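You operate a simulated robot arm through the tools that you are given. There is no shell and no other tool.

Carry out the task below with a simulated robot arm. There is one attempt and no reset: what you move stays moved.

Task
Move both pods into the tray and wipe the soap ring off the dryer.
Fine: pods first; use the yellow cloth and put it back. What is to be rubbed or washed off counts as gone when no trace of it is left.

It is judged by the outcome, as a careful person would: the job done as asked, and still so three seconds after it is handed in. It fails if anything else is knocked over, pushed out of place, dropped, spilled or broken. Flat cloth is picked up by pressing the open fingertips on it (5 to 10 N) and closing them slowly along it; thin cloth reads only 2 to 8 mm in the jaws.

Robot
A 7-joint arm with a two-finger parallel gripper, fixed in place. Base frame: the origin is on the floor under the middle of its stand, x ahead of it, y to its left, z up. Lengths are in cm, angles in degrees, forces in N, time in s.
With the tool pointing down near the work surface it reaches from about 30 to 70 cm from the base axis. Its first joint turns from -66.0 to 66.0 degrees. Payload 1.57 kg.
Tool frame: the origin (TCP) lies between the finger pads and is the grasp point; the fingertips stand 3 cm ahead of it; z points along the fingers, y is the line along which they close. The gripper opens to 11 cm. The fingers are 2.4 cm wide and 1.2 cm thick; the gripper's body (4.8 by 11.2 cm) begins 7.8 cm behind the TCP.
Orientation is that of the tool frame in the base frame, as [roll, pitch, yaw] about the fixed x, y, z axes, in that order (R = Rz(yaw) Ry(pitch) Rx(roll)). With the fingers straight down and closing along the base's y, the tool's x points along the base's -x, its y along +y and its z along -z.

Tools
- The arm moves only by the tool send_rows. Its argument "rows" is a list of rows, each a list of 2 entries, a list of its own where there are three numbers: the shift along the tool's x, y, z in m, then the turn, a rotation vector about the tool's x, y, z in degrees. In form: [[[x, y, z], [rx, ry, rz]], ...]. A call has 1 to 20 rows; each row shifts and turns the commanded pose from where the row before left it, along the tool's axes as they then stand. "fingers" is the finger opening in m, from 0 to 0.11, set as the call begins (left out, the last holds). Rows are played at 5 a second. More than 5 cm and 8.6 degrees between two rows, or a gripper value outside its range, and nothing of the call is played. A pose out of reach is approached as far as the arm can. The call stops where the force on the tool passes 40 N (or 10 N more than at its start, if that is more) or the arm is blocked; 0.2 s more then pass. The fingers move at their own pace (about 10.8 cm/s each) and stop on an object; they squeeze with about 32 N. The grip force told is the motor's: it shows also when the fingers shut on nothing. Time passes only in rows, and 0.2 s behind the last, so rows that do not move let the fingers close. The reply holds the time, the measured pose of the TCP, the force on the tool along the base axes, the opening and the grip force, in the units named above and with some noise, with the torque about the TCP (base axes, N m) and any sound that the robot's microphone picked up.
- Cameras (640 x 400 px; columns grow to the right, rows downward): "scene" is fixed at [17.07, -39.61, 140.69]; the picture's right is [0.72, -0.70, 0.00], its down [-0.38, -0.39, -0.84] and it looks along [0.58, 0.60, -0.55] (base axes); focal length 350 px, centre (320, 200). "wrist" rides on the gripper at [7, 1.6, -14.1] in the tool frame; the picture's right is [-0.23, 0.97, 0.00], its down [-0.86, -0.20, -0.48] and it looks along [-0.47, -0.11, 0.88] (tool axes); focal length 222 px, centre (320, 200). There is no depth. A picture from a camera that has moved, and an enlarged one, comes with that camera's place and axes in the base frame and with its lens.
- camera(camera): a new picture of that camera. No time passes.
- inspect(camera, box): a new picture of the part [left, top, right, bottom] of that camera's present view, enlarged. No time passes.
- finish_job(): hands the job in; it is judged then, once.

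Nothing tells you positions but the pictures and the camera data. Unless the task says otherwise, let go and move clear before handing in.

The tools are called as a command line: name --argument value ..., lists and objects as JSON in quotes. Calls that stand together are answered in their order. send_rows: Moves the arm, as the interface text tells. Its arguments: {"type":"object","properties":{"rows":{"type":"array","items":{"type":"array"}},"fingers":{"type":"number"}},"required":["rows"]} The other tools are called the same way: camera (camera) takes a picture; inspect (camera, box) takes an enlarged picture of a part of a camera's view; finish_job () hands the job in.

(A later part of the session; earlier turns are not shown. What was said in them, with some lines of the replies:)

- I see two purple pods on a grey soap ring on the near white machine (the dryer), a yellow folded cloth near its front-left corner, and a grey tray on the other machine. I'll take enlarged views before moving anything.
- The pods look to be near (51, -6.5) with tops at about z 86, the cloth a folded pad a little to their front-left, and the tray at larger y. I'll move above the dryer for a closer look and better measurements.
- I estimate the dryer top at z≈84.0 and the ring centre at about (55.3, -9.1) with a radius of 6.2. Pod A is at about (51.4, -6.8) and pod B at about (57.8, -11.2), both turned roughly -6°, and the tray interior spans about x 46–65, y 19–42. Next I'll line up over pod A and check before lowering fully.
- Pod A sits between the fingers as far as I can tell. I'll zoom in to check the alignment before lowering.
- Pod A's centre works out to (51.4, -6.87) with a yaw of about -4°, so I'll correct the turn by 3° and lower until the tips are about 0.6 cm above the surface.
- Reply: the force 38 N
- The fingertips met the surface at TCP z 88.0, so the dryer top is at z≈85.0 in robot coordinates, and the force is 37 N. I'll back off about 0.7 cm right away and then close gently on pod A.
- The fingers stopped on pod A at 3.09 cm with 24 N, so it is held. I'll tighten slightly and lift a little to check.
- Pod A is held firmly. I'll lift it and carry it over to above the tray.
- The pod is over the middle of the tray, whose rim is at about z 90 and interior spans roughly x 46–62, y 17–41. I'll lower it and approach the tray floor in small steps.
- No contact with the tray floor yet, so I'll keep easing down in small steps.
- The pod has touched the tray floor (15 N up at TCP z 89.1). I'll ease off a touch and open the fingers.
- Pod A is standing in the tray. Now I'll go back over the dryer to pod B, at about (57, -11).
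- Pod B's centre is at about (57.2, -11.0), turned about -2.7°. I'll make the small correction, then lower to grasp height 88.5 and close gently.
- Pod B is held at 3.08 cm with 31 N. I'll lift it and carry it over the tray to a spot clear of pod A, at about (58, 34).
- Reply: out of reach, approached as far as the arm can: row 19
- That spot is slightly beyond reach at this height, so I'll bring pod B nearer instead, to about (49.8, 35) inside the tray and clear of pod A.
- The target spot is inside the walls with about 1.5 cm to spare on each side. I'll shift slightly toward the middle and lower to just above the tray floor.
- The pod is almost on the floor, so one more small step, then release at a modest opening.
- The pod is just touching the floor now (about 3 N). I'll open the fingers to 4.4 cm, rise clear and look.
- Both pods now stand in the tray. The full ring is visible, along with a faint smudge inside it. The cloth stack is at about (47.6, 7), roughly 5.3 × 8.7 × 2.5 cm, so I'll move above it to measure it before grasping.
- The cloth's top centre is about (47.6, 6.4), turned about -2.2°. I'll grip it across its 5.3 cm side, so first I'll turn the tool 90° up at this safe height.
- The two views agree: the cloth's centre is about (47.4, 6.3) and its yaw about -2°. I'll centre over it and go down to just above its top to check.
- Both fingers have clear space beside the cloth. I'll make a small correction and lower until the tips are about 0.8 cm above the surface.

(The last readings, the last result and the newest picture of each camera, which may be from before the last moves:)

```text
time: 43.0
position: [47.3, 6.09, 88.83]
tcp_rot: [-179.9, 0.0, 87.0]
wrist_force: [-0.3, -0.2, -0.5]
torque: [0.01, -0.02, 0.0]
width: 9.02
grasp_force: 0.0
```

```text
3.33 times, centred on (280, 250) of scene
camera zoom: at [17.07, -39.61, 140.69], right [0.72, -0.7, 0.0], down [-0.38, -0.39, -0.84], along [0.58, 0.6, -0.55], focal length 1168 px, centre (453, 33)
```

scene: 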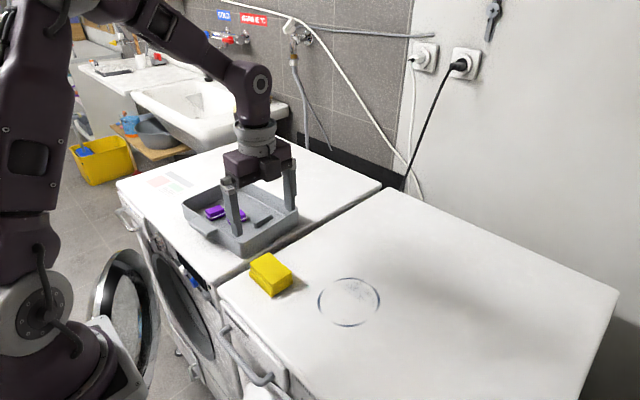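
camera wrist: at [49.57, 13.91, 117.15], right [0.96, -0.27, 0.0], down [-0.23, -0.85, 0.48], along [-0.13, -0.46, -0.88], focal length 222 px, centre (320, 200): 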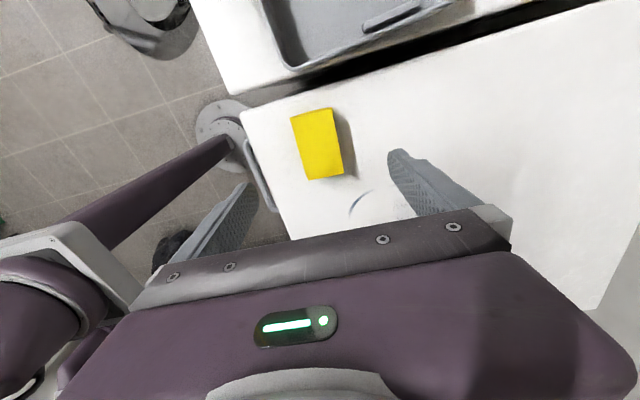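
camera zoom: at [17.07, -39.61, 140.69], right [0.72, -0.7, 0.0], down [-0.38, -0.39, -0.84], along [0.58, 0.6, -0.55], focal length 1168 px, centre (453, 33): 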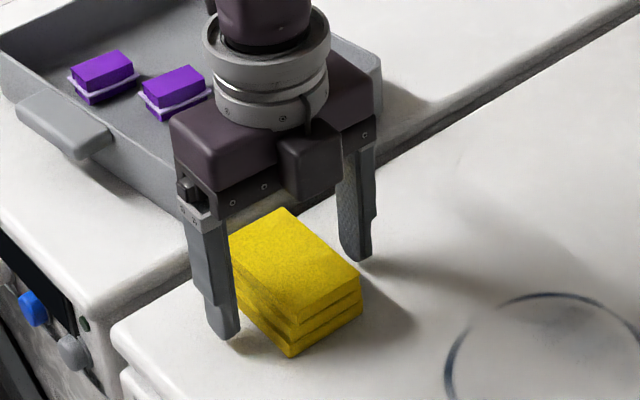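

The fingers straddle the cloth evenly. I'll close in stages so it is not jolted.

send_rows --rows '[[[0, 0, 0], [0, 0, 0]], [[0, 0, 0], [0, 0, 0]]]' --fingers 0.06

send_rows --rows '[[[0, 0, 0], [0, 0, 0]], [[0, 0, 0], [0, 0, 0]]]' --fingers 0.054

send_rows --rows '[[[0, 0, 0], [0, 0, 0]], [[0, 0, 0], [0, 0, 0]]]' --fingers 0.05

```text
time: 43.6
position: [47.24, 6.1, 88.77]
tcp_rot: [-180.0, 0.0, 87.0]
wrist_force: [0.6, 0.7, 0.4]
torque: [0.0, -0.01, -0.03]
width: 6.03
grasp_force: 0.1
```

```text
time: 44.2
position: [47.24, 6.25, 88.97]
tcp_rot: [-179.9, 0.0, 87.1]
wrist_force: [0.2, 0.0, -0.4]
torque: [0.03, 0.02, -0.01]
width: 5.69
grasp_force: 32.3
```

```text
time: 44.8
position: [47.33, 6.21, 88.91]
tcp_rot: [180.0, 0.1, 87.0]
wrist_force: [0.1, -0.6, 0.5]
torque: [0.01, -0.01, 0.03]
width: 5.7
grasp_force: 32.4
```

The cloth is held at 5.7 cm with 32 N; its resting pose was TCP (47.28, 6.15, 88.87) with yaw 87.0, which I'll use to put it back. I'll lift it, check the grip, and bring it above the ring's near edge.

send_rows --rows '[[[0, 0, -0.01], [0, 0, 0]], [[0, 0, -0.02], [0, 0, 0]], [[0, 0, -0.02], [0, 0, 0]], [[0, 0, 0], [0, 0, 0]], [[-0.015, 0.0045, 0], [0, 0, 0]], [[-0.02, 0.006, 0], [0, 0, 0]], [[-0.02, 0.006, 0], [0, 0, 0]], [[-0.02, 0.006, 0], [0, 0, 0]], [[-0.02, 0.006, 0], [0, 0, 0]], [[-0.02, 0.0066, 0], [0, 0, 0]], [[0, 0, 0], [0, 0, 0]]]' --fingers 0.05

inspect --camera "scene" --box '[220, 190, 420, 340]'

camera --camera "wrist"

```text
time: 47.2
position: [50.16, -5.63, 93.97]
tcp_rot: [180.0, 0.0, 87.0]
wrist_force: [-0.6, 0.6, -0.1]
torque: [-0.01, 0.01, 0.0]
width: 5.66
grasp_force: 32.2
```

```text
2.67 times, centred on (320, 265) of scene
camera zoom: at [17.07, -39.61, 140.69], right [0.72, -0.7, 0.0], down [-0.38, -0.39, -0.84], along [0.58, 0.6, -0.55], focal length 934 px, centre (320, 27)
```

zoom: 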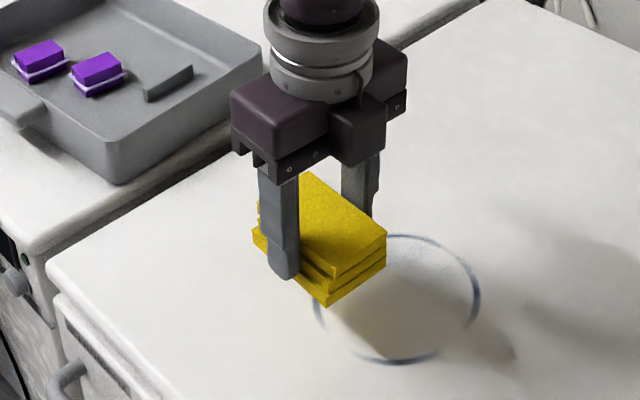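

```text
taken
camera wrist: at [52.23, 1.17, 108.1], right [0.96, -0.28, 0.0], down [-0.24, -0.84, 0.48], along [-0.13, -0.46, -0.88], focal length 222 px, centre (320, 200)
```

wrist: 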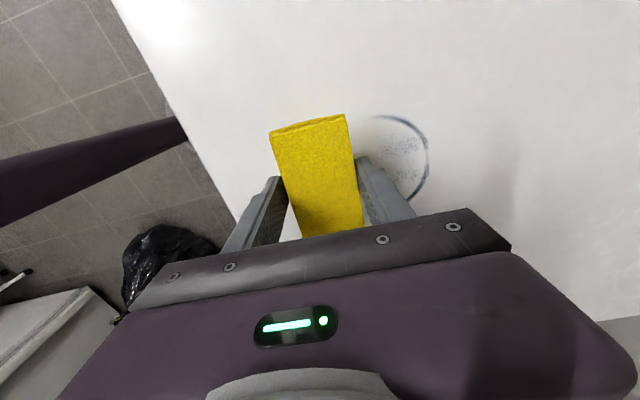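

The whole cloth is lifted and level. I'll lower it onto the dryer top, stopping just above, then press lightly.

send_rows --rows '[[[0, 0, 0.015], [0, 0, 0]], [[0, 0, 0.02], [0, 0, 0]], [[0, 0, 0.013], [0, 0, 0]], [[0, 0, 0], [0, 0, 0]]]'

send_rows --rows '[[[0, 0, 0.002], [0, 0, 0]], [[0, 0, 0], [0, 0, 0]]]'

```text
time: 48.2
position: [50.22, -5.73, 89.09]
tcp_rot: [179.9, -0.1, 87.0]
wrist_force: [0.4, 0.6, -0.2]
torque: [0.01, 0.02, -0.01]
width: 5.66
grasp_force: 31.8
```

```text
time: 48.8
position: [50.09, -5.7, 88.93]
tcp_rot: [179.9, 0.0, 87.1]
wrist_force: [0.6, -0.1, -0.7]
torque: [-0.03, -0.02, 0.01]
width: 5.66
grasp_force: 32.3
```

send_rows --rows '[[[0, 0, 0.001], [0, 0, 0]], [[0, 0, 0], [0, 0, 0]]]'

```text
time: 49.4
position: [50.16, -5.7, 88.87]
tcp_rot: [179.8, 0.1, 87.0]
wrist_force: [-0.5, 0.3, 22.9]
torque: [0.13, 0.23, 0.01]
width: 5.64
grasp_force: 31.3
```

Contact is made with 23 N, which is a bit firm. I'll ease off half a millimetre.

send_rows --rows '[[[0, 0, -0.0005], [0, 0, 0]], [[0, 0, 0], [0, 0, 0]]]'

```text
time: 50.0
position: [50.1, -5.63, 88.82]
tcp_rot: [-180.0, -0.1, 87.1]
wrist_force: [1.1, -0.8, 11.6]
torque: [-0.05, -0.05, 0.03]
width: 5.69
grasp_force: 31.8
```

Contact force is now about 12 N. I'll make a first stroke along -y and back to see how the force behaves.

send_rows --rows '[[[-0.011, 0, 0], [0, 0, 0]], [[-0.011, 0, 0], [0, 0, 0]], [[-0.011, 0, 0], [0, 0, 0]], [[-0.011, 0, 0], [0, 0, 0]], [[-0.011, 0, 0], [0, 0, 0]], [[-0.011, 0, 0], [0, 0, 0]], [[0, 0, 0], [0, 0, 0]]]'

inspect --camera "scene" --box '[220, 190, 420, 340]'

```text
time: 51.6
position: [49.8, -12.37, 88.9]
tcp_rot: [-180.0, 0.0, 86.9]
wrist_force: [-0.1, 4.1, 6.2]
torque: [0.11, -0.06, 0.05]
width: 5.67
grasp_force: 32.0
```

```text
2.67 times, centred on (320, 265) of scene
camera zoom: at [17.06, -39.6, 140.69], right [0.72, -0.7, 0.0], down [-0.38, -0.39, -0.84], along [0.58, 0.6, -0.55], focal length 934 px, centre (320, 27)
```

zoom: 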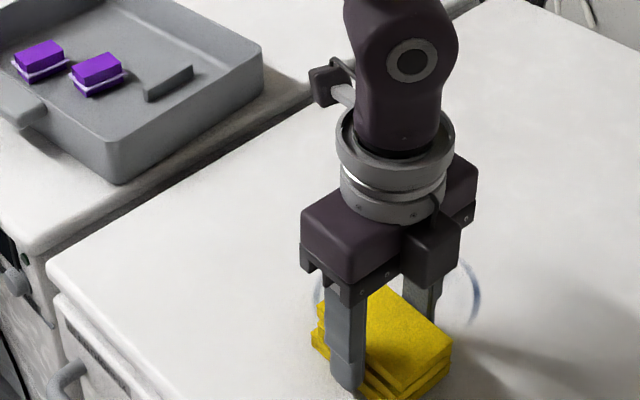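

The stroke works with about 6 N down and 4 N drag. I'll add a little pressure and continue a raster across the ring.

send_rows --rows '[[[0, 0.012, 0.0003], [0, 0, 0]], [[0, 0.012, 0], [0, 0, 0]], [[0.011, 0, 0], [0, 0, 0]], [[0.011, 0, 0], [0, 0, 0]], [[0.011, 0, 0], [0, 0, 0]], [[0.011, 0, 0], [0, 0, 0]], [[0.011, 0, 0], [0, 0, 0]], [[0.011, 0, 0], [0, 0, 0]], [[0, 0.012, 0], [0, 0, 0]], [[0, 0.012, 0], [0, 0, 0]], [[-0.011, 0, 0], [0, 0, 0]], [[-0.011, 0, 0], [0, 0, 0]], [[-0.011, 0, 0], [0, 0, 0]], [[-0.011, 0, 0], [0, 0, 0]], [[-0.011, 0, 0], [0, 0, 0]], [[-0.011, 0, 0], [0, 0, 0]], [[0, 0, 0], [0, 0, 0]]]'

inspect --camera "scene" --box '[220, 190, 420, 340]'

```text
time: 53.6
position: [53.66, -5.63, 88.84]
tcp_rot: [-179.8, -0.1, 87.1]
wrist_force: [-1.0, 2.2, 10.9]
torque: [-0.17, -0.02, -0.02]
width: 5.68
grasp_force: 31.8
stopped in row 10: the force on the tool passed its limit at 41 N (the readings are from after the stop); the commanded pose is now the measured one
```

```text
2.67 times, centred on (320, 265) of scene
camera zoom: at [17.05, -39.6, 140.69], right [0.72, -0.7, 0.0], down [-0.38, -0.39, -0.84], along [0.58, 0.6, -0.55], focal length 934 px, centre (320, 27)
```

zoom: 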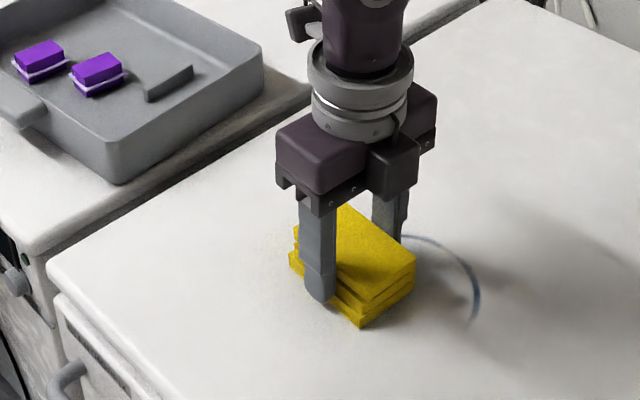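

The wiped part of the ring is already gone, but the turn spiked the force and stopped the call. I'll ease the pressure slightly and use slower, shorter strokes.

send_rows --rows '[[[0, 0, -0.0003], [0, 0, 0]], [[-0.004, 0, 0], [0, 0, 0]], [[-0.008, 0, 0], [0, 0, 0]], [[-0.008, 0, 0], [0, 0, 0]], [[-0.008, 0, 0], [0, 0, 0]], [[-0.008, 0, 0], [0, 0, 0]], [[-0.008, 0, 0], [0, 0, 0]], [[-0.008, 0, 0], [0, 0, 0]], [[-0.008, 0, 0], [0, 0, 0]], [[-0.004, 0, 0], [0, 0, 0]], [[0, 0, 0], [0, 0, 0]]]'

```text
time: 56.0
position: [53.5, -11.97, 88.95]
tcp_rot: [-179.8, -0.2, 87.1]
wrist_force: [-0.9, 9.8, 20.6]
torque: [0.3, -0.09, 0.06]
width: 5.7
grasp_force: 32.1
```

send_rows --rows '[[[0, 0, -0.0005], [0, 0, 0]], [[0, 0.004, 0], [0, 0, 0]], [[0, 0.006, 0], [0, 0, 0]], [[0, 0.006, 0], [0, 0, 0]], [[0, 0.006, 0], [0, 0, 0]], [[0, 0, 0], [0, 0, 0]]]'

inspect --camera "scene" --box '[220, 190, 420, 340]'

```text
time: 57.5
position: [55.66, -12.03, 88.88]
tcp_rot: [-179.7, -0.2, 87.0]
wrist_force: [-1.4, 0.1, 4.1]
torque: [-0.09, -0.03, -0.01]
width: 5.67
grasp_force: 32.4
```

```text
2.67 times, centred on (320, 265) of scene
camera zoom: at [17.06, -39.61, 140.69], right [0.72, -0.7, 0.0], down [-0.38, -0.39, -0.84], along [0.58, 0.6, -0.55], focal length 934 px, centre (320, 27)
```

zoom: 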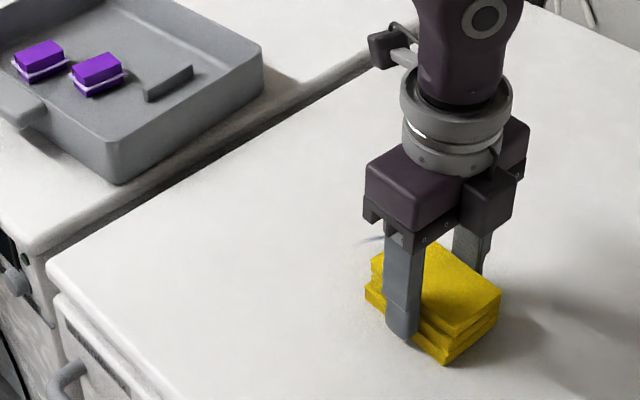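

send_rows --rows '[[[0, 0, 0.0003], [0, 0, 0]], [[0.004, 0, 0], [0, 0, 0]], [[0.008, 0, 0], [0, 0, 0]], [[0.008, 0, 0], [0, 0, 0]], [[0.008, 0, 0], [0, 0, 0]], [[0.008, 0, 0], [0, 0, 0]], [[0.008, 0, 0], [0, 0, 0]], [[0.008, 0, 0], [0, 0, 0]], [[0.008, 0, 0], [0, 0, 0]], [[0.006, 0, 0], [0, 0, 0]], [[0, 0, 0], [0, 0, 0]]]'

```text
time: 59.9
position: [55.87, -5.51, 88.74]
tcp_rot: [-179.6, -0.2, 86.9]
wrist_force: [-2.1, -4.8, 9.9]
torque: [-0.15, -0.2, -0.09]
width: 5.68
grasp_force: 32.3
```

Force is steady around 10 N. I'll step outward in x and stroke back, continuing the raster.

send_rows --rows '[[[0, 0.004, 0], [0, 0, 0]], [[0, 0.006, 0], [0, 0, 0]], [[0, 0.006, 0], [0, 0, 0]], [[0, 0.006, 0], [0, 0, 0]], [[-0.004, 0, 0], [0, 0, 0]], [[-0.008, 0, 0], [0, 0, 0]], [[-0.008, 0, 0], [0, 0, 0]], [[-0.008, 0, 0], [0, 0, 0]], [[-0.008, 0, 0], [0, 0, 0]], [[-0.008, 0, 0], [0, 0, 0]], [[-0.008, 0, 0], [0, 0, 0]], [[-0.008, 0, 0], [0, 0, 0]], [[-0.006, 0, 0], [0, 0, 0]], [[0, 0, 0], [0, 0, 0]]]'

inspect --camera "scene" --box '[220, 190, 420, 340]'

```text
time: 62.9
position: [57.89, -12.4, 88.87]
tcp_rot: [-179.8, -0.2, 87.0]
wrist_force: [0.6, 1.0, 0.9]
torque: [0.05, -0.07, 0.0]
width: 5.69
grasp_force: 31.7
```

```text
2.67 times, centred on (320, 265) of scene
camera zoom: at [17.07, -39.61, 140.69], right [0.72, -0.7, 0.0], down [-0.38, -0.39, -0.84], along [0.58, 0.6, -0.55], focal length 934 px, centre (320, 27)
```

zoom: 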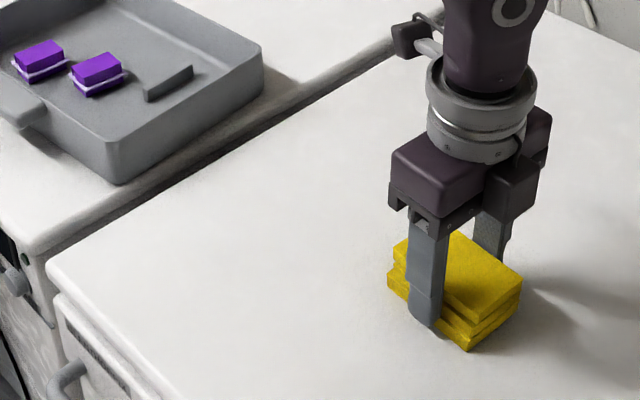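

Contact has become light here (1 N), so I'll press down half a millimetre and cover the far edge of the ring.

send_rows --rows '[[[0, 0, 0.0006], [0, 0, 0]], [[0, 0, 0], [0, 0, 0]]]'

send_rows --rows '[[[0, 0.004, 0], [0, 0, 0]], [[0, 0.006, 0], [0, 0, 0]], [[0, 0.006, 0], [0, 0, 0]], [[0, 0.006, 0], [0, 0, 0]], [[0, 0, 0], [0, 0, 0]]]'

```text
time: 63.5
position: [57.78, -12.41, 88.74]
tcp_rot: [-179.9, -0.1, 87.1]
wrist_force: [-5.5, -1.1, 16.4]
torque: [0.13, -0.11, 0.03]
width: 5.68
grasp_force: 32.5
```

```text
time: 64.7
position: [59.97, -12.47, 88.8]
tcp_rot: [-179.7, -0.3, 87.1]
wrist_force: [-4.3, -0.7, 9.6]
torque: [-0.08, -0.1, -0.02]
width: 5.69
grasp_force: 32.3
```

send_rows --rows '[[[0.004, 0, 0], [0, 0, 0]], [[0.008, 0, 0], [0, 0, 0]], [[0.008, 0, 0], [0, 0, 0]], [[0.008, 0, 0], [0, 0, 0]], [[0.008, 0, 0], [0, 0, 0]], [[0.008, 0, 0], [0, 0, 0]], [[0.008, 0, 0], [0, 0, 0]], [[0.008, 0, 0], [0, 0, 0]], [[0.008, 0, 0], [0, 0, 0]], [[0, 0, 0], [0, 0, 0]]]'

inspect --camera "scene" --box '[220, 190, 420, 340]'

```text
time: 66.8
position: [60.2, -5.67, 88.81]
tcp_rot: [-179.8, -0.2, 86.9]
wrist_force: [-0.5, -0.2, -1.5]
torque: [-0.01, -0.01, -0.01]
width: 5.67
grasp_force: 32.2
```

```text
2.67 times, centred on (320, 265) of scene
camera zoom: at [17.07, -39.61, 140.69], right [0.72, -0.7, 0.0], down [-0.38, -0.39, -0.84], along [0.58, 0.6, -0.55], focal length 934 px, centre (320, 27)
```

zoom: 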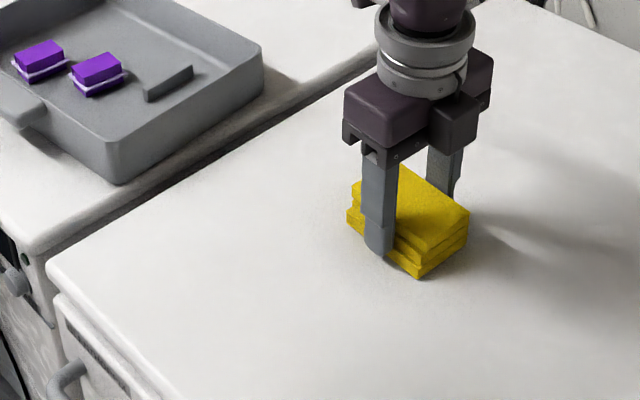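

The scene view shows the ring largely gone. I'll lift the cloth and move aside to inspect the whole area for traces.

send_rows --rows '[[[0, 0, -0.01], [0, 0, 0]], [[0, 0, -0.02], [0, 0, 0]], [[0, 0, -0.02], [0, 0, 0]], [[0.02, -0.01, -0.02], [0, 0, 0]], [[0.025, -0.02, 0], [0, 0, 0]], [[0.025, -0.02, 0], [0, 0, 0]], [[0.025, -0.02, 0], [0, 0, 0]], [[0.02, -0.02, 0], [0, 0, 0]], [[0, 0, 0], [0, 0, 0]]]'

inspect --camera "scene" --box '[290, 250, 410, 340]'

camera --camera "wrist"

camera --camera "scene"

```text
time: 68.8
position: [51.82, 6.38, 95.67]
tcp_rot: [-179.7, -0.2, 87.0]
wrist_force: [0.2, 0.2, 0.9]
torque: [0.01, 0.01, 0.0]
width: 5.67
grasp_force: 32.2
```

```text
4.44 times, centred on (350, 295) of scene
camera zoom: at [17.07, -39.61, 140.69], right [0.72, -0.7, 0.0], down [-0.38, -0.39, -0.84], along [0.58, 0.6, -0.55], focal length 1557 px, centre (187, -222)
```

zoom: 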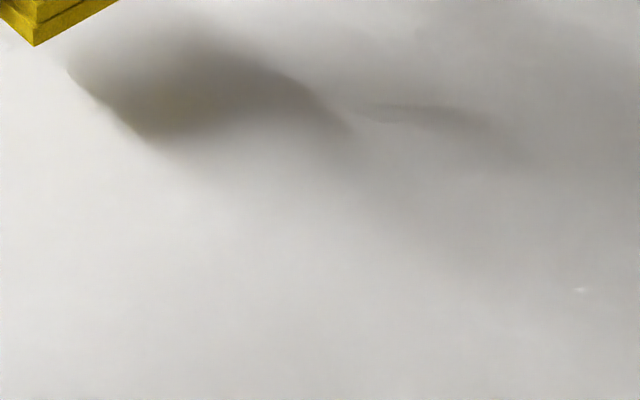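

```text
taken
camera wrist: at [53.87, 13.16, 109.9], right [0.96, -0.28, -0.01], down [-0.24, -0.84, 0.48], along [-0.14, -0.46, -0.88], focal length 222 px, centre (320, 200)
```

wrist: 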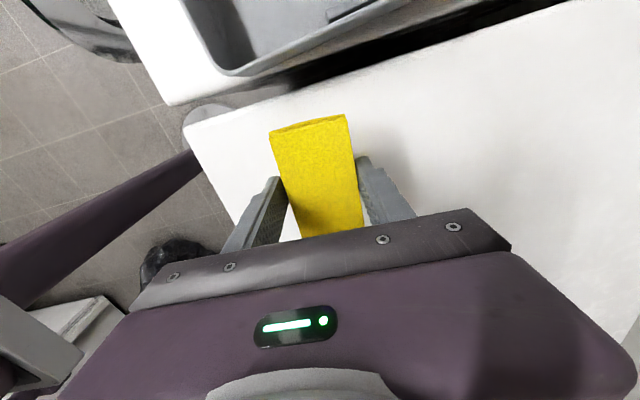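

```text
taken
```

scene: 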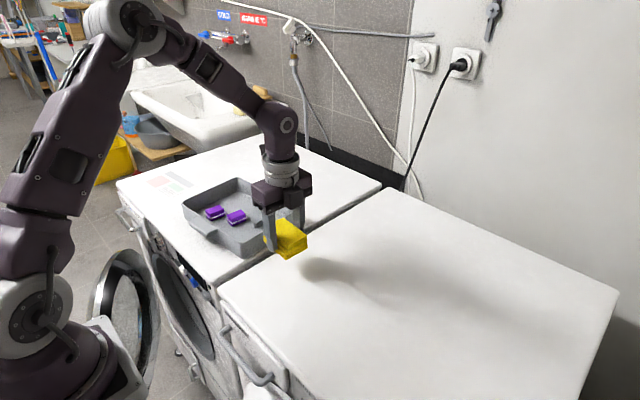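

No ring is visible from the scene camera, though the arm's shadow covers part of the area. I'll position the wrist camera so I can see the wiped spot directly.

send_rows --rows '[[[-0.012, -0.004, -0.01], [0, 0, 0]], [[-0.023, -0.008, -0.01], [0, 0, 0]], [[-0.023, -0.008, -0.01], [0, 0, 0]], [[-0.023, -0.008, -0.01], [0, 0, 0]], [[-0.023, -0.008, -0.01], [0, 0, 0]], [[-0.023, -0.008, -0.01], [0, 0, 0]], [[-0.023, -0.008, -0.01], [0, 0, 0]], [[-0.023, -0.008, -0.01], [0, 0, 0]], [[-0.023, -0.008, -0.01], [0, 0, 0]], [[-0.022, -0.008, -0.003], [0, 0, 0]], [[0, 0, 0], [0, 0, 0]]]'

camera --camera "wrist"

inspect --camera "wrist" --box '[320, 20, 480, 140]'

camera --camera "scene"

```text
time: 71.2
position: [43.29, -15.27, 105.07]
tcp_rot: [-179.8, -0.1, 87.1]
wrist_force: [-0.2, 0.2, 0.1]
torque: [0.0, 0.0, 0.02]
width: 5.7
grasp_force: 31.9
```

```text
taken
camera wrist: at [45.26, -8.37, 119.18], right [0.96, -0.28, -0.01], down [-0.24, -0.85, 0.48], along [-0.14, -0.46, -0.88], focal length 222 px, centre (320, 200)
```

wrist: 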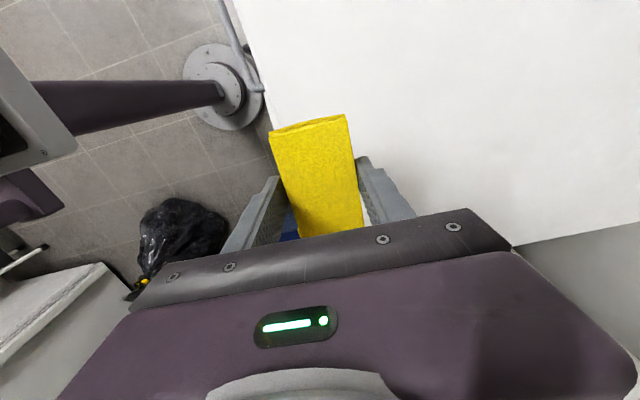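

```text
3.33 times, centred on (400, 80) of wrist
camera zoom: at [45.26, -8.37, 119.18], right [0.96, -0.28, -0.01], down [-0.24, -0.85, 0.48], along [-0.14, -0.46, -0.88], focal length 740 px, centre (53, 600)
```

zoom: 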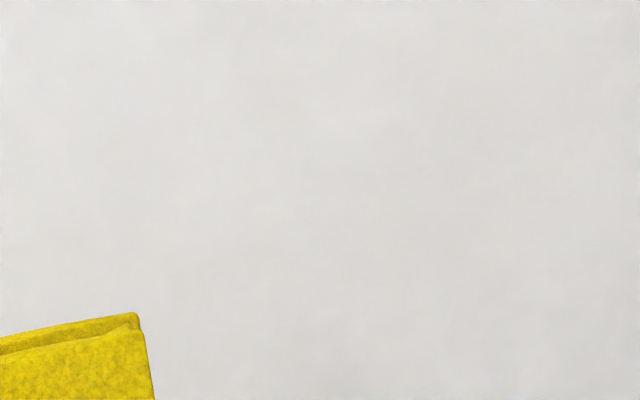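

```text
taken
```

scene: 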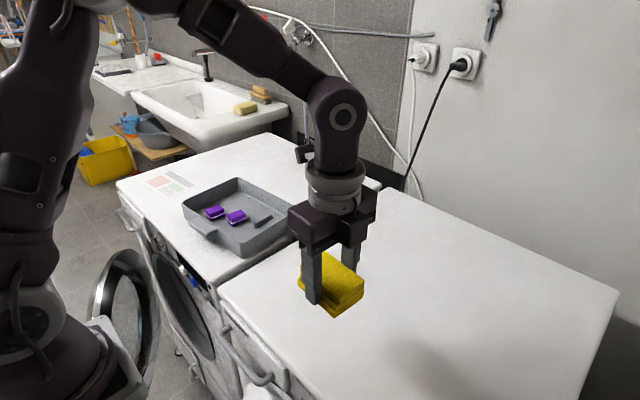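

The wiped area looks clean in the wrist view. I'll check the neighbouring parts and the small glint seen earlier.

inspect --camera "wrist" --box '[340, 80, 500, 180]'

inspect --camera "wrist" --box '[290, 0, 450, 100]'

inspect --camera "scene" --box '[340, 240, 480, 340]'

```text
4.00 times, centred on (420, 130) of wrist
camera zoom: at [45.26, -8.37, 119.18], right [0.96, -0.28, -0.01], down [-0.24, -0.85, 0.48], along [-0.14, -0.46, -0.88], focal length 888 px, centre (-80, 480)
```

zoom: 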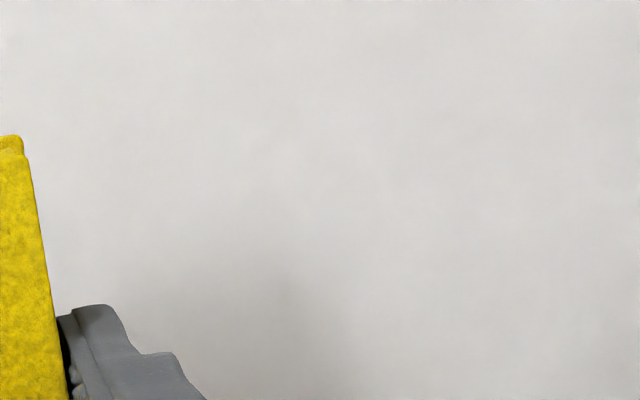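

```text
4.00 times, centred on (370, 50) of wrist
camera zoom: at [45.26, -8.37, 119.18], right [0.96, -0.28, -0.01], down [-0.24, -0.85, 0.48], along [-0.14, -0.46, -0.88], focal length 888 px, centre (120, 800)
```

zoom: 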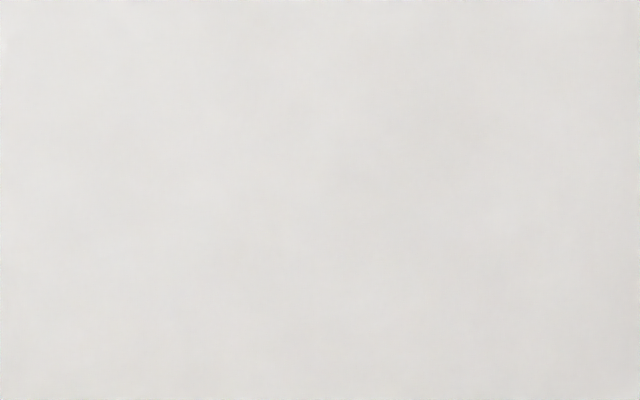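

```text
4.00 times, centred on (410, 290) of scene
camera zoom: at [17.07, -39.61, 140.69], right [0.72, -0.7, 0.0], down [-0.38, -0.39, -0.84], along [0.58, 0.6, -0.55], focal length 1401 px, centre (-40, -160)
```

zoom: 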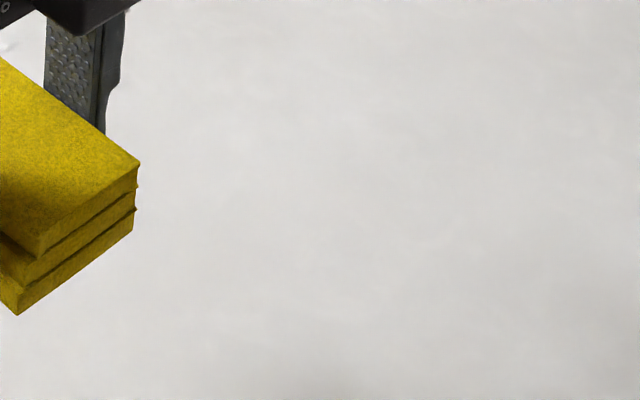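

Everything in view is clean. I'll shift the camera a little toward -y so the ring's +y edge comes into view as well.

send_rows --rows '[[[-0.02, 0, -0.005], [0, 0, 0]], [[-0.02, 0, -0.01], [0, 0, 0]], [[-0.02, 0, -0.01], [0, 0, 0]], [[0, 0, 0], [0, 0, 0]]]'

inspect --camera "wrist" --box '[300, 0, 500, 125]'

inspect --camera "wrist" --box '[330, 10, 430, 72]'

inspect --camera "scene" --box '[260, 230, 460, 355]'

```text
time: 72.2
position: [42.91, -21.0, 107.51]
tcp_rot: [-179.7, -0.3, 87.1]
wrist_force: [-0.2, -0.4, -0.6]
torque: [-0.02, 0.01, 0.0]
width: 5.66
grasp_force: 31.9
```

```text
3.20 times, centred on (400, 62) of wrist
camera zoom: at [45.04, -14.23, 121.61], right [0.96, -0.28, -0.01], down [-0.24, -0.85, 0.48], along [-0.14, -0.46, -0.88], focal length 711 px, centre (64, 640)
```

zoom: 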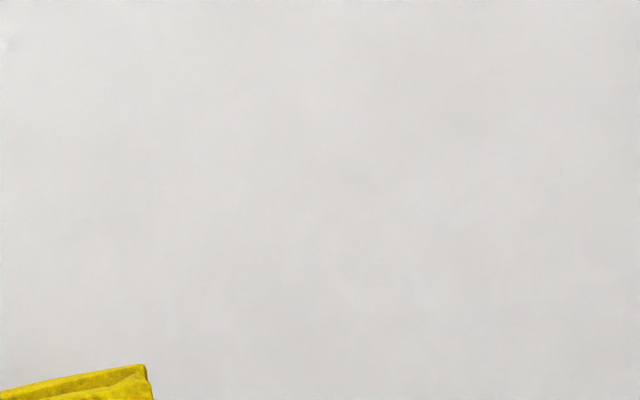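

```text
6.40 times, centred on (380, 41) of wrist
camera zoom: at [45.04, -14.23, 121.61], right [0.96, -0.28, -0.01], down [-0.24, -0.85, 0.48], along [-0.14, -0.46, -0.88], focal length 1422 px, centre (-64, 1218)
```

zoom: 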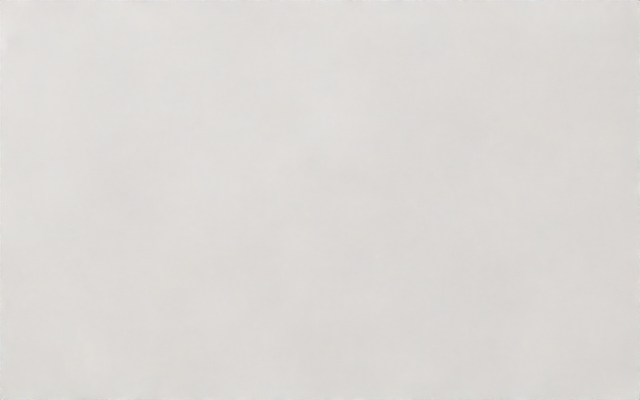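

```text
3.20 times, centred on (360, 292) of scene
camera zoom: at [17.07, -39.61, 140.69], right [0.72, -0.7, 0.0], down [-0.38, -0.39, -0.84], along [0.58, 0.6, -0.55], focal length 1121 px, centre (192, -96)
```

zoom: 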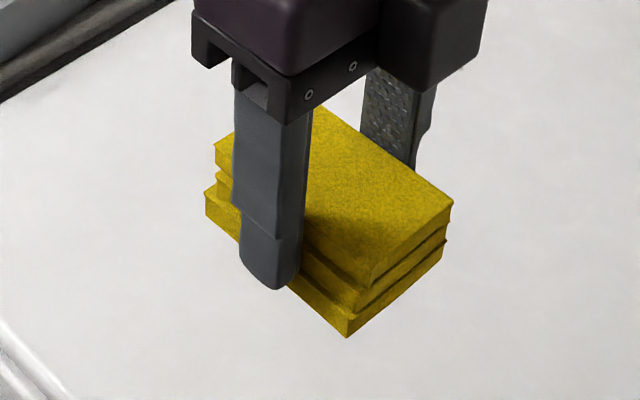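

No trace shows anywhere. Since contact was light on the last stroke, I'll level the tool's slight tilt and make one more pass over the whole ring to be sure.

send_rows --rows '[[[0, 0, 0], [-0.25, -0.2, 0]], [[0.0116, 0.0084, 0.015], [0, 0, 0]], [[0.0116, 0.0084, 0.02], [0, 0, 0]], [[0.0116, 0.0084, 0.02], [0, 0, 0]], [[0.0116, 0.0084, 0.02], [0, 0, 0]], [[0.0116, 0.0084, 0.02], [0, 0, 0]], [[0.0116, 0.0084, 0.02], [0, 0, 0]], [[0.0116, 0.0084, 0.02], [0, 0, 0]], [[0.0116, 0.0084, 0.02], [0, 0, 0]], [[0, 0, 0.015], [0, 0, 0]], [[0, 0, 0.01], [0, 0, 0]], [[0, 0, 0], [0, 0, 0]]]'

```text
time: 74.8
position: [50.23, -12.21, 89.57]
tcp_rot: [179.9, 0.1, 86.9]
wrist_force: [0.3, 1.1, 0.0]
torque: [0.04, 0.01, -0.01]
width: 5.65
grasp_force: 32.2
```

send_rows --rows '[[[0, 0, 0.004], [0, 0, 0]], [[0, 0, 0.002], [0, 0, 0]], [[0, 0, 0], [0, 0, 0]]]'

```text
time: 75.7
position: [50.12, -12.11, 88.86]
tcp_rot: [-180.0, 0.0, 87.0]
wrist_force: [-0.3, -0.3, -0.6]
torque: [0.0, 0.03, 0.01]
width: 5.7
grasp_force: 31.9
```

send_rows --rows '[[[0, 0, 0.001], [0, 0, 0]], [[0, 0, 0], [0, 0, 0]]]'

```text
time: 76.2
position: [50.23, -12.26, 88.86]
tcp_rot: [-180.0, 0.0, 87.0]
wrist_force: [0.0, -0.3, -0.3]
torque: [0.01, -0.04, 0.01]
width: 5.7
grasp_force: 31.3
```

send_rows --rows '[[[0, 0, 0.0008], [0, 0, 0]], [[0, 0, 0], [0, 0, 0]]]'

```text
time: 76.8
position: [50.16, -12.22, 88.84]
tcp_rot: [179.9, 0.0, 86.9]
wrist_force: [-1.7, 0.5, 2.4]
torque: [0.13, -0.03, 0.07]
width: 5.65
grasp_force: 31.7
```

send_rows --rows '[[[0, 0, 0.0004], [0, 0, 0]], [[0, 0, 0], [0, 0, 0]]]'

send_rows --rows '[[[0.004, 0, 0], [0, 0, 0]], [[0.008, 0, 0], [0, 0, 0]], [[0.008, 0, 0], [0, 0, 0]], [[0.008, 0, 0], [0, 0, 0]], [[0.008, 0, 0], [0, 0, 0]], [[0.008, 0, 0], [0, 0, 0]], [[0.008, 0, 0], [0, 0, 0]], [[0.008, 0, 0], [0, 0, 0]], [[0.006, 0, 0], [0, 0, 0]], [[0, 0, 0], [0, 0, 0]]]'

```text
time: 77.5
position: [50.28, -12.19, 88.78]
tcp_rot: [180.0, -0.1, 87.0]
wrist_force: [-1.4, 1.7, 15.4]
torque: [0.54, 0.04, 0.02]
width: 5.69
grasp_force: 31.8
```

```text
time: 79.7
position: [50.39, -5.52, 88.79]
tcp_rot: [-179.8, 0.0, 87.0]
wrist_force: [-0.8, -4.5, 11.6]
torque: [-0.06, -0.07, -0.01]
width: 5.67
grasp_force: 32.0
```

Good contact at about 12 N. I'll continue the second pass: move out in x and stroke back.

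send_rows --rows '[[[0, 0.004, 0], [0, 0, 0]], [[0, 0.006, 0], [0, 0, 0]], [[0, 0.006, 0], [0, 0, 0]], [[0, 0.006, 0], [0, 0, 0]], [[0, 0.006, 0], [0, 0, 0]], [[0, 0.004, 0], [0, 0, 0]], [[-0.004, 0, 0], [0, 0, 0]], [[-0.008, 0, 0], [0, 0, 0]], [[-0.008, 0, 0], [0, 0, 0]], [[-0.008, 0, 0], [0, 0, 0]], [[-0.008, 0, 0], [0, 0, 0]], [[-0.008, 0, 0], [0, 0, 0]], [[-0.008, 0, 0], [0, 0, 0]], [[-0.008, 0, 0], [0, 0, 0]], [[-0.006, 0, 0], [0, 0, 0]], [[0, 0, 0], [0, 0, 0]]]'

```text
time: 83.0
position: [53.22, -12.39, 88.73]
tcp_rot: [-179.9, 0.0, 87.1]
wrist_force: [-0.3, 0.2, -0.5]
torque: [0.03, 0.0, 0.0]
width: 5.67
grasp_force: 31.7
```

Contact has been lost slightly, probably because the cloth slid up a fraction in the grip. I'll press down in small increments.

send_rows --rows '[[[0, 0, 0.0006], [0, 0, 0]], [[0, 0, 0], [0, 0, 0]]]'

```text
time: 83.7
position: [53.27, -12.34, 88.73]
tcp_rot: [-180.0, -0.1, 87.0]
wrist_force: [-2.2, 0.3, 9.0]
torque: [0.09, 0.07, 0.01]
width: 5.67
grasp_force: 31.7
```

send_rows --rows '[[[0.004, 0, 0], [0, 0, 0]], [[0.008, 0, 0], [0, 0, 0]], [[0.008, 0, 0], [0, 0, 0]], [[0.008, 0, 0], [0, 0, 0]], [[0.008, 0, 0], [0, 0, 0]], [[0.008, 0, 0], [0, 0, 0]], [[0.008, 0, 0], [0, 0, 0]], [[0.008, 0, 0], [0, 0, 0]], [[0.006, 0, 0], [0, 0, 0]], [[0, 0.004, 0], [0, 0, 0]], [[0, 0.006, 0], [0, 0, 0]], [[0, 0.006, 0], [0, 0, 0]], [[0, 0.006, 0], [0, 0, 0]], [[0, 0.006, 0], [0, 0, 0]], [[0, 0.004, 0], [0, 0, 0]], [[0, 0, 0], [0, 0, 0]]]'

```text
time: 87.0
position: [56.91, -5.86, 88.66]
tcp_rot: [-180.0, -0.1, 87.0]
wrist_force: [-11.9, 1.9, 26.2]
torque: [0.12, 0.39, 0.03]
width: 5.68
grasp_force: 31.9
```

send_rows --rows '[[[0, 0, -0.0005], [0, 0, 0]], [[0, 0, 0], [0, 0, 0]]]'

send_rows --rows '[[[-0.004, 0, 0], [0, 0, 0]], [[-0.008, 0, 0], [0, 0, 0]], [[-0.008, 0, 0], [0, 0, 0]], [[-0.008, 0, 0], [0, 0, 0]], [[-0.008, 0, 0], [0, 0, 0]], [[-0.008, 0, 0], [0, 0, 0]], [[-0.008, 0, 0], [0, 0, 0]], [[-0.008, 0, 0], [0, 0, 0]], [[-0.006, 0, 0], [0, 0, 0]], [[0, 0, 0], [0, 0, 0]]]'

```text
time: 87.7
position: [56.91, -5.83, 88.7]
tcp_rot: [-180.0, 0.0, 86.9]
wrist_force: [-7.9, 2.6, 19.9]
torque: [0.12, 0.25, -0.01]
width: 5.69
grasp_force: 31.7
```

```text
time: 89.8
position: [56.4, -12.54, 88.7]
tcp_rot: [179.9, 0.1, 87.0]
wrist_force: [-0.5, -0.4, 0.3]
torque: [0.02, 0.0, -0.02]
width: 5.68
grasp_force: 32.2
```

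I'll press in again a little and do the last column at the far edge.

send_rows --rows '[[[0, 0, 0.0006], [0, 0, 0]], [[0, 0.004, 0], [0, 0, 0]], [[0, 0.006, 0], [0, 0, 0]], [[0, 0.006, 0], [0, 0, 0]], [[0, 0.006, 0], [0, 0, 0]], [[0, 0.006, 0], [0, 0, 0]], [[0, 0.004, 0], [0, 0, 0]], [[0, 0, 0], [0, 0, 0]]]'

```text
time: 91.7
position: [59.71, -12.71, 88.59]
tcp_rot: [-179.9, 0.1, 87.1]
wrist_force: [-2.9, 0.0, 4.8]
torque: [0.03, 0.11, 0.03]
width: 5.67
grasp_force: 32.2
```

send_rows --rows '[[[0.004, 0, 0.0003], [0, 0, 0]], [[0.008, 0, 0], [0, 0, 0]], [[0.008, 0, 0], [0, 0, 0]], [[0.008, 0, 0], [0, 0, 0]], [[0.008, 0, 0], [0, 0, 0]], [[0.008, 0, 0], [0, 0, 0]], [[0.008, 0, 0], [0, 0, 0]], [[0.008, 0, 0], [0, 0, 0]], [[0.008, 0, 0], [0, 0, 0]], [[0, 0, 0], [0, 0, 0]]]'

```text
time: 93.8
position: [60.08, -5.81, 88.73]
tcp_rot: [-180.0, 0.1, 87.1]
wrist_force: [-0.3, -4.1, 7.8]
torque: [-0.06, -0.02, -0.06]
width: 5.67
grasp_force: 31.8
```

Both passes are complete with good contact. Now I'll lift the cloth and carry it back over its original spot.

send_rows --rows '[[[0, 0, -0.01], [0, 0, 0]], [[0, 0, -0.02], [0, 0, 0]], [[0, 0, -0.02], [0, 0, 0]], [[0.0137, -0.0161, 0], [0, 0, 0]], [[0.0141, -0.0168, 0], [0, 0, 0]], [[0.0141, -0.0168, 0], [0, 0, 0]], [[0.0141, -0.0168, 0], [0, 0, 0]], [[0.0141, -0.0168, 0], [0, 0, 0]], [[0.0141, -0.0168, 0], [0, 0, 0]], [[0.0141, -0.0168, 0], [0, 0, 0]], [[0.0141, -0.0168, 0], [0, 0, 0]], [[0, 0, 0], [0, 0, 0]], [[0, 0, 0], [0, 0, 0]]]'

inspect --camera "scene" --box '[220, 220, 420, 345]'

inspect --camera "wrist" --box '[200, 60, 460, 250]'

```text
time: 96.7
position: [47.19, 5.99, 93.62]
tcp_rot: [-180.0, 0.0, 86.9]
wrist_force: [0.6, 0.6, -0.6]
torque: [0.0, 0.01, 0.03]
width: 5.69
grasp_force: 31.8
```

```text
3.20 times, centred on (320, 282) of scene
camera zoom: at [17.07, -39.61, 140.69], right [0.72, -0.7, 0.0], down [-0.38, -0.39, -0.84], along [0.58, 0.6, -0.55], focal length 1121 px, centre (320, -64)
```

zoom: 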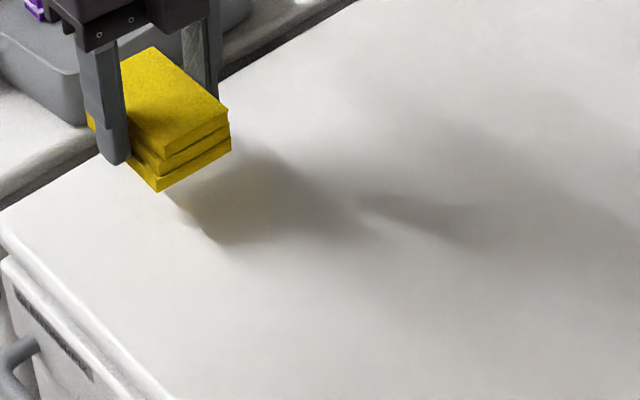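

```text
2.11 times, centred on (330, 155) of wrist
camera zoom: at [49.2, 12.91, 107.75], right [0.96, -0.28, 0.0], down [-0.24, -0.84, 0.48], along [-0.13, -0.46, -0.88], focal length 468 px, centre (299, 295)
```

zoom: 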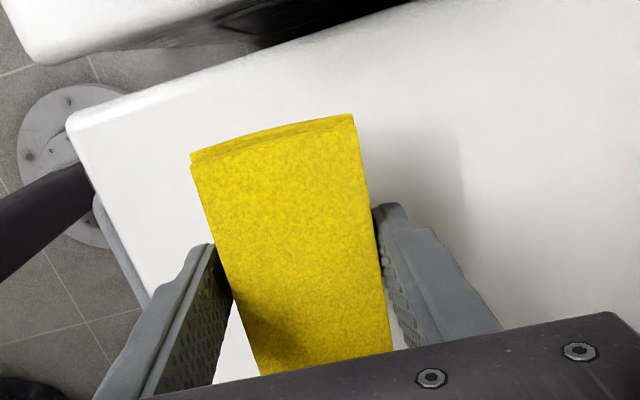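

The dryer top is clean and the cloth is right over its old place. I'll nudge by about 1.5 mm and lower it onto the surface in small steps.

send_rows --rows '[[[0.0013, 0.0008, 0.015], [0, 0, 0]], [[0, 0, 0.02], [0, 0, 0]], [[0, 0, 0.01], [0, 0, 0]], [[0, 0, 0.002], [0, 0, 0]], [[0, 0, 0], [0, 0, 0]]]'

send_rows --rows '[[[0, 0, 0.0015], [0, 0, 0]], [[0, 0, 0], [0, 0, 0]]]'

```text
time: 97.8
position: [47.29, 6.1, 88.84]
tcp_rot: [180.0, -0.1, 86.9]
wrist_force: [-0.1, 0.1, -0.3]
torque: [0.01, -0.02, 0.0]
width: 5.66
grasp_force: 32.3
```

```text
time: 98.5
position: [47.35, 6.11, 88.85]
tcp_rot: [180.0, -0.1, 87.0]
wrist_force: [0.2, 1.6, 0.1]
torque: [0.02, 0.0, -0.02]
width: 5.67
grasp_force: 32.3
```

send_rows --rows '[[[0, 0, 0.001], [0, 0, 0]], [[0, 0, 0], [0, 0, 0]]]'

```text
time: 99.0
position: [47.36, 5.98, 88.58]
tcp_rot: [-179.9, 0.0, 87.0]
wrist_force: [-1.6, -0.4, 4.2]
torque: [0.02, -0.02, 0.03]
width: 5.67
grasp_force: 31.8
```

The cloth is resting on the surface (4 N). I'll open the fingers, rise straight up and look.

send_rows --rows '[[[0, 0, 0], [0, 0, 0]], [[0, 0, 0], [0, 0, 0]], [[0, 0, 0], [0, 0, 0]]]' --fingers 0.085

send_rows --rows '[[[0, 0, -0.01], [0, 0, 0]], [[0, 0, -0.025], [0, 0, 0]], [[0, 0, -0.035], [0, 0, 0]], [[0, 0, -0.04], [0, 0, 0]], [[0, 0, -0.04], [0, 0, 0]], [[0, 0, 0], [0, 0, 0]]]' --fingers 0.085

camera --camera "wrist"

camera --camera "scene"

inspect --camera "scene" --box '[220, 230, 420, 355]'

```text
time: 99.8
position: [47.32, 6.1, 88.71]
tcp_rot: [-180.0, 0.1, 86.9]
wrist_force: [0.0, -0.7, 0.7]
torque: [0.01, -0.03, 0.01]
width: 8.51
grasp_force: 0.0
```

```text
time: 101.2
position: [47.23, 6.27, 103.84]
tcp_rot: [-180.0, 0.0, 86.9]
wrist_force: [0.9, -0.2, -0.6]
torque: [-0.01, 0.0, -0.01]
width: 8.52
grasp_force: 0.0
```

```text
taken
camera wrist: at [49.33, 13.19, 117.93], right [0.96, -0.28, 0.0], down [-0.24, -0.84, 0.48], along [-0.13, -0.46, -0.88], focal length 222 px, centre (320, 200)
```

wrist: 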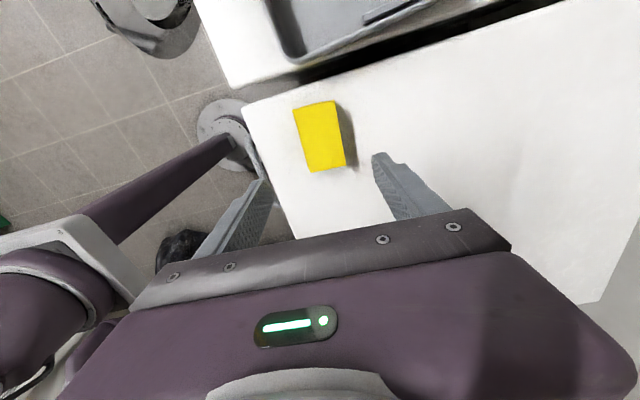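

```text
taken
```

scene: 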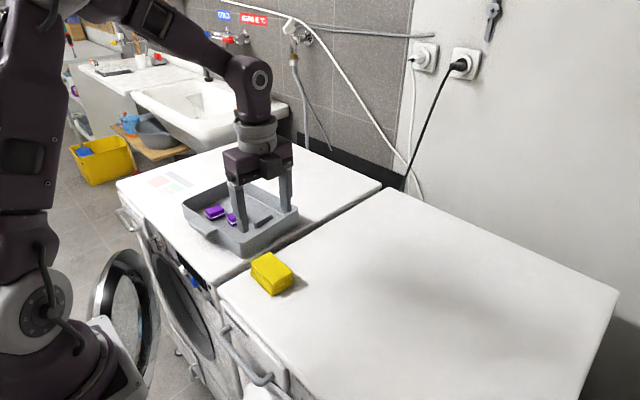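

```text
3.20 times, centred on (320, 292) of scene
camera zoom: at [17.07, -39.61, 140.69], right [0.72, -0.7, 0.0], down [-0.38, -0.39, -0.84], along [0.58, 0.6, -0.55], focal length 1121 px, centre (320, -96)
```

zoom: 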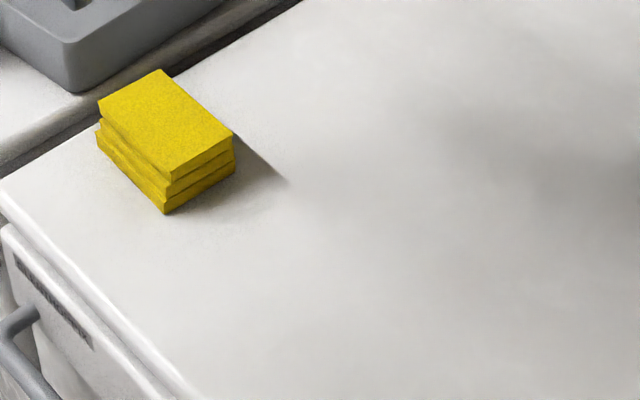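

The cloth is back in its place to within about 3 mm, the ring is gone and both pods are in the tray. I'll turn the wrist back and retreat to the starting pose, then take a final look without shadows.

send_rows --rows '[[[0, 0, -0.02], [0, 0, 0]], [[0, 0, -0.02], [0, 0, -7.5]], [[0, 0, -0.02], [0, 0, -7.5]], [[0, 0, -0.02], [0, 0, -7.5]], [[0, 0, -0.02], [0, 0, -7.5]], [[0, 0, 0], [0, 0, -7.5]], [[0, 0, 0], [0, 0, -7.5]], [[0, 0, 0], [0, 0, -7.5]], [[0, 0, 0], [0, 0, -7.5]], [[0, 0, 0], [0, 0, -7.5]], [[0, 0, 0], [0, 0, -7.5]], [[0, 0, 0], [0, 0, -7.5]], [[0, 0, 0], [0, 0, -7.5]], [[0.025, 0.006, 0], [0, 0, 0]], [[0.025, 0.006, 0], [0, 0, 0]], [[0.025, 0.006, 0], [0, 0, 0]], [[0.025, 0.006, 0], [0, 0, 0]], [[0.025, 0.006, 0], [0, 0, 0]], [[0.02, 0.006, 0], [0, 0, 0]], [[0, 0, 0], [0, 0, 0]]]' --fingers 0.11

camera --camera "scene"

inspect --camera "scene" --box '[220, 230, 420, 355]'

inspect --camera "scene" --box '[140, 130, 340, 275]'

camera --camera "wrist"

```text
time: 105.5
position: [33.09, 10.69, 113.7]
tcp_rot: [179.9, -0.1, 177.2]
wrist_force: [-0.2, 0.3, 0.1]
torque: [0.01, -0.01, 0.01]
width: 10.98
grasp_force: 0.0
```

```text
taken
```

scene: 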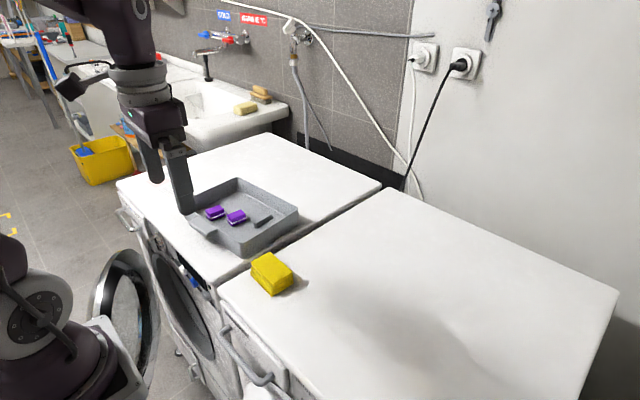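

```text
3.20 times, centred on (320, 292) of scene
camera zoom: at [17.07, -39.61, 140.69], right [0.72, -0.7, 0.0], down [-0.38, -0.39, -0.84], along [0.58, 0.6, -0.55], focal length 1121 px, centre (320, -96)
```

zoom: 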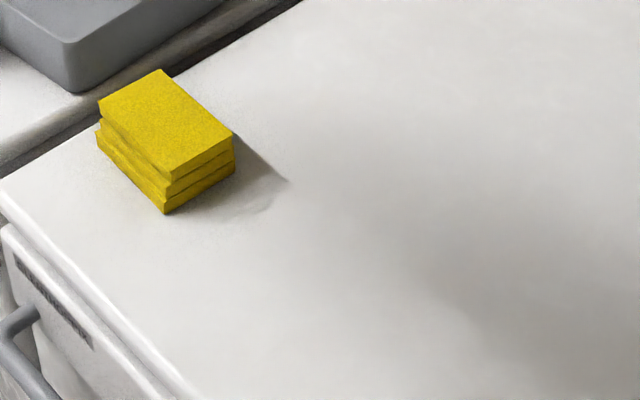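

```text
2.76 times, centred on (240, 202) of scene
camera zoom: at [17.07, -39.61, 140.69], right [0.72, -0.7, 0.0], down [-0.38, -0.39, -0.84], along [0.58, 0.6, -0.55], focal length 966 px, centre (541, 193)
```

zoom: 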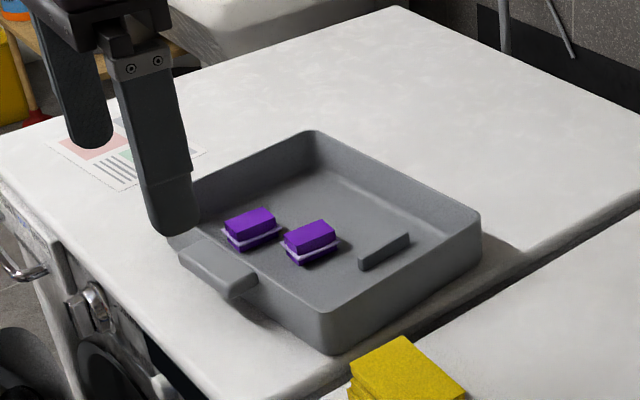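

```text
taken
camera wrist: at [26.27, 12.55, 127.76], right [0.28, 0.96, 0.0], down [0.84, -0.24, 0.48], along [0.46, -0.13, -0.88], focal length 222 px, centre (320, 200)
```

wrist: 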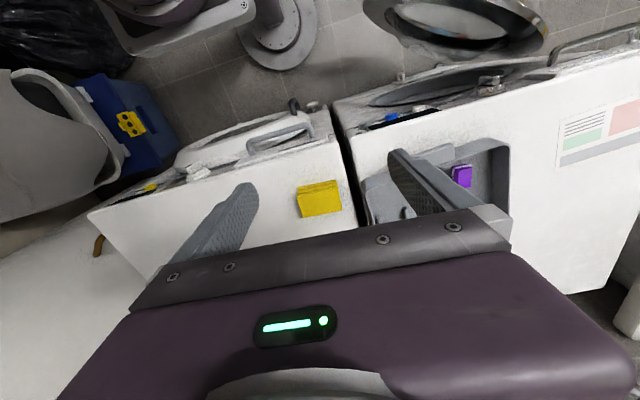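

Both pods stand in the tray, which hasn't moved. The dryer top shows no trace of the ring, the yellow cloth is back in its place, and the arm is empty and clear. I'm handing the job in.

finish_job

```text
The job is handed in.
```

Both pods are in the tray and the soap ring is wiped off the dryer. I moved the pods first, then used the yellow cloth and put it back within about 3 mm of where it started.

I wiped the ring area twice, and the close-up pictures show no trace of it. The tray hasn't moved and nothing else was disturbed. The gripper is open and empty, back near its starting position.
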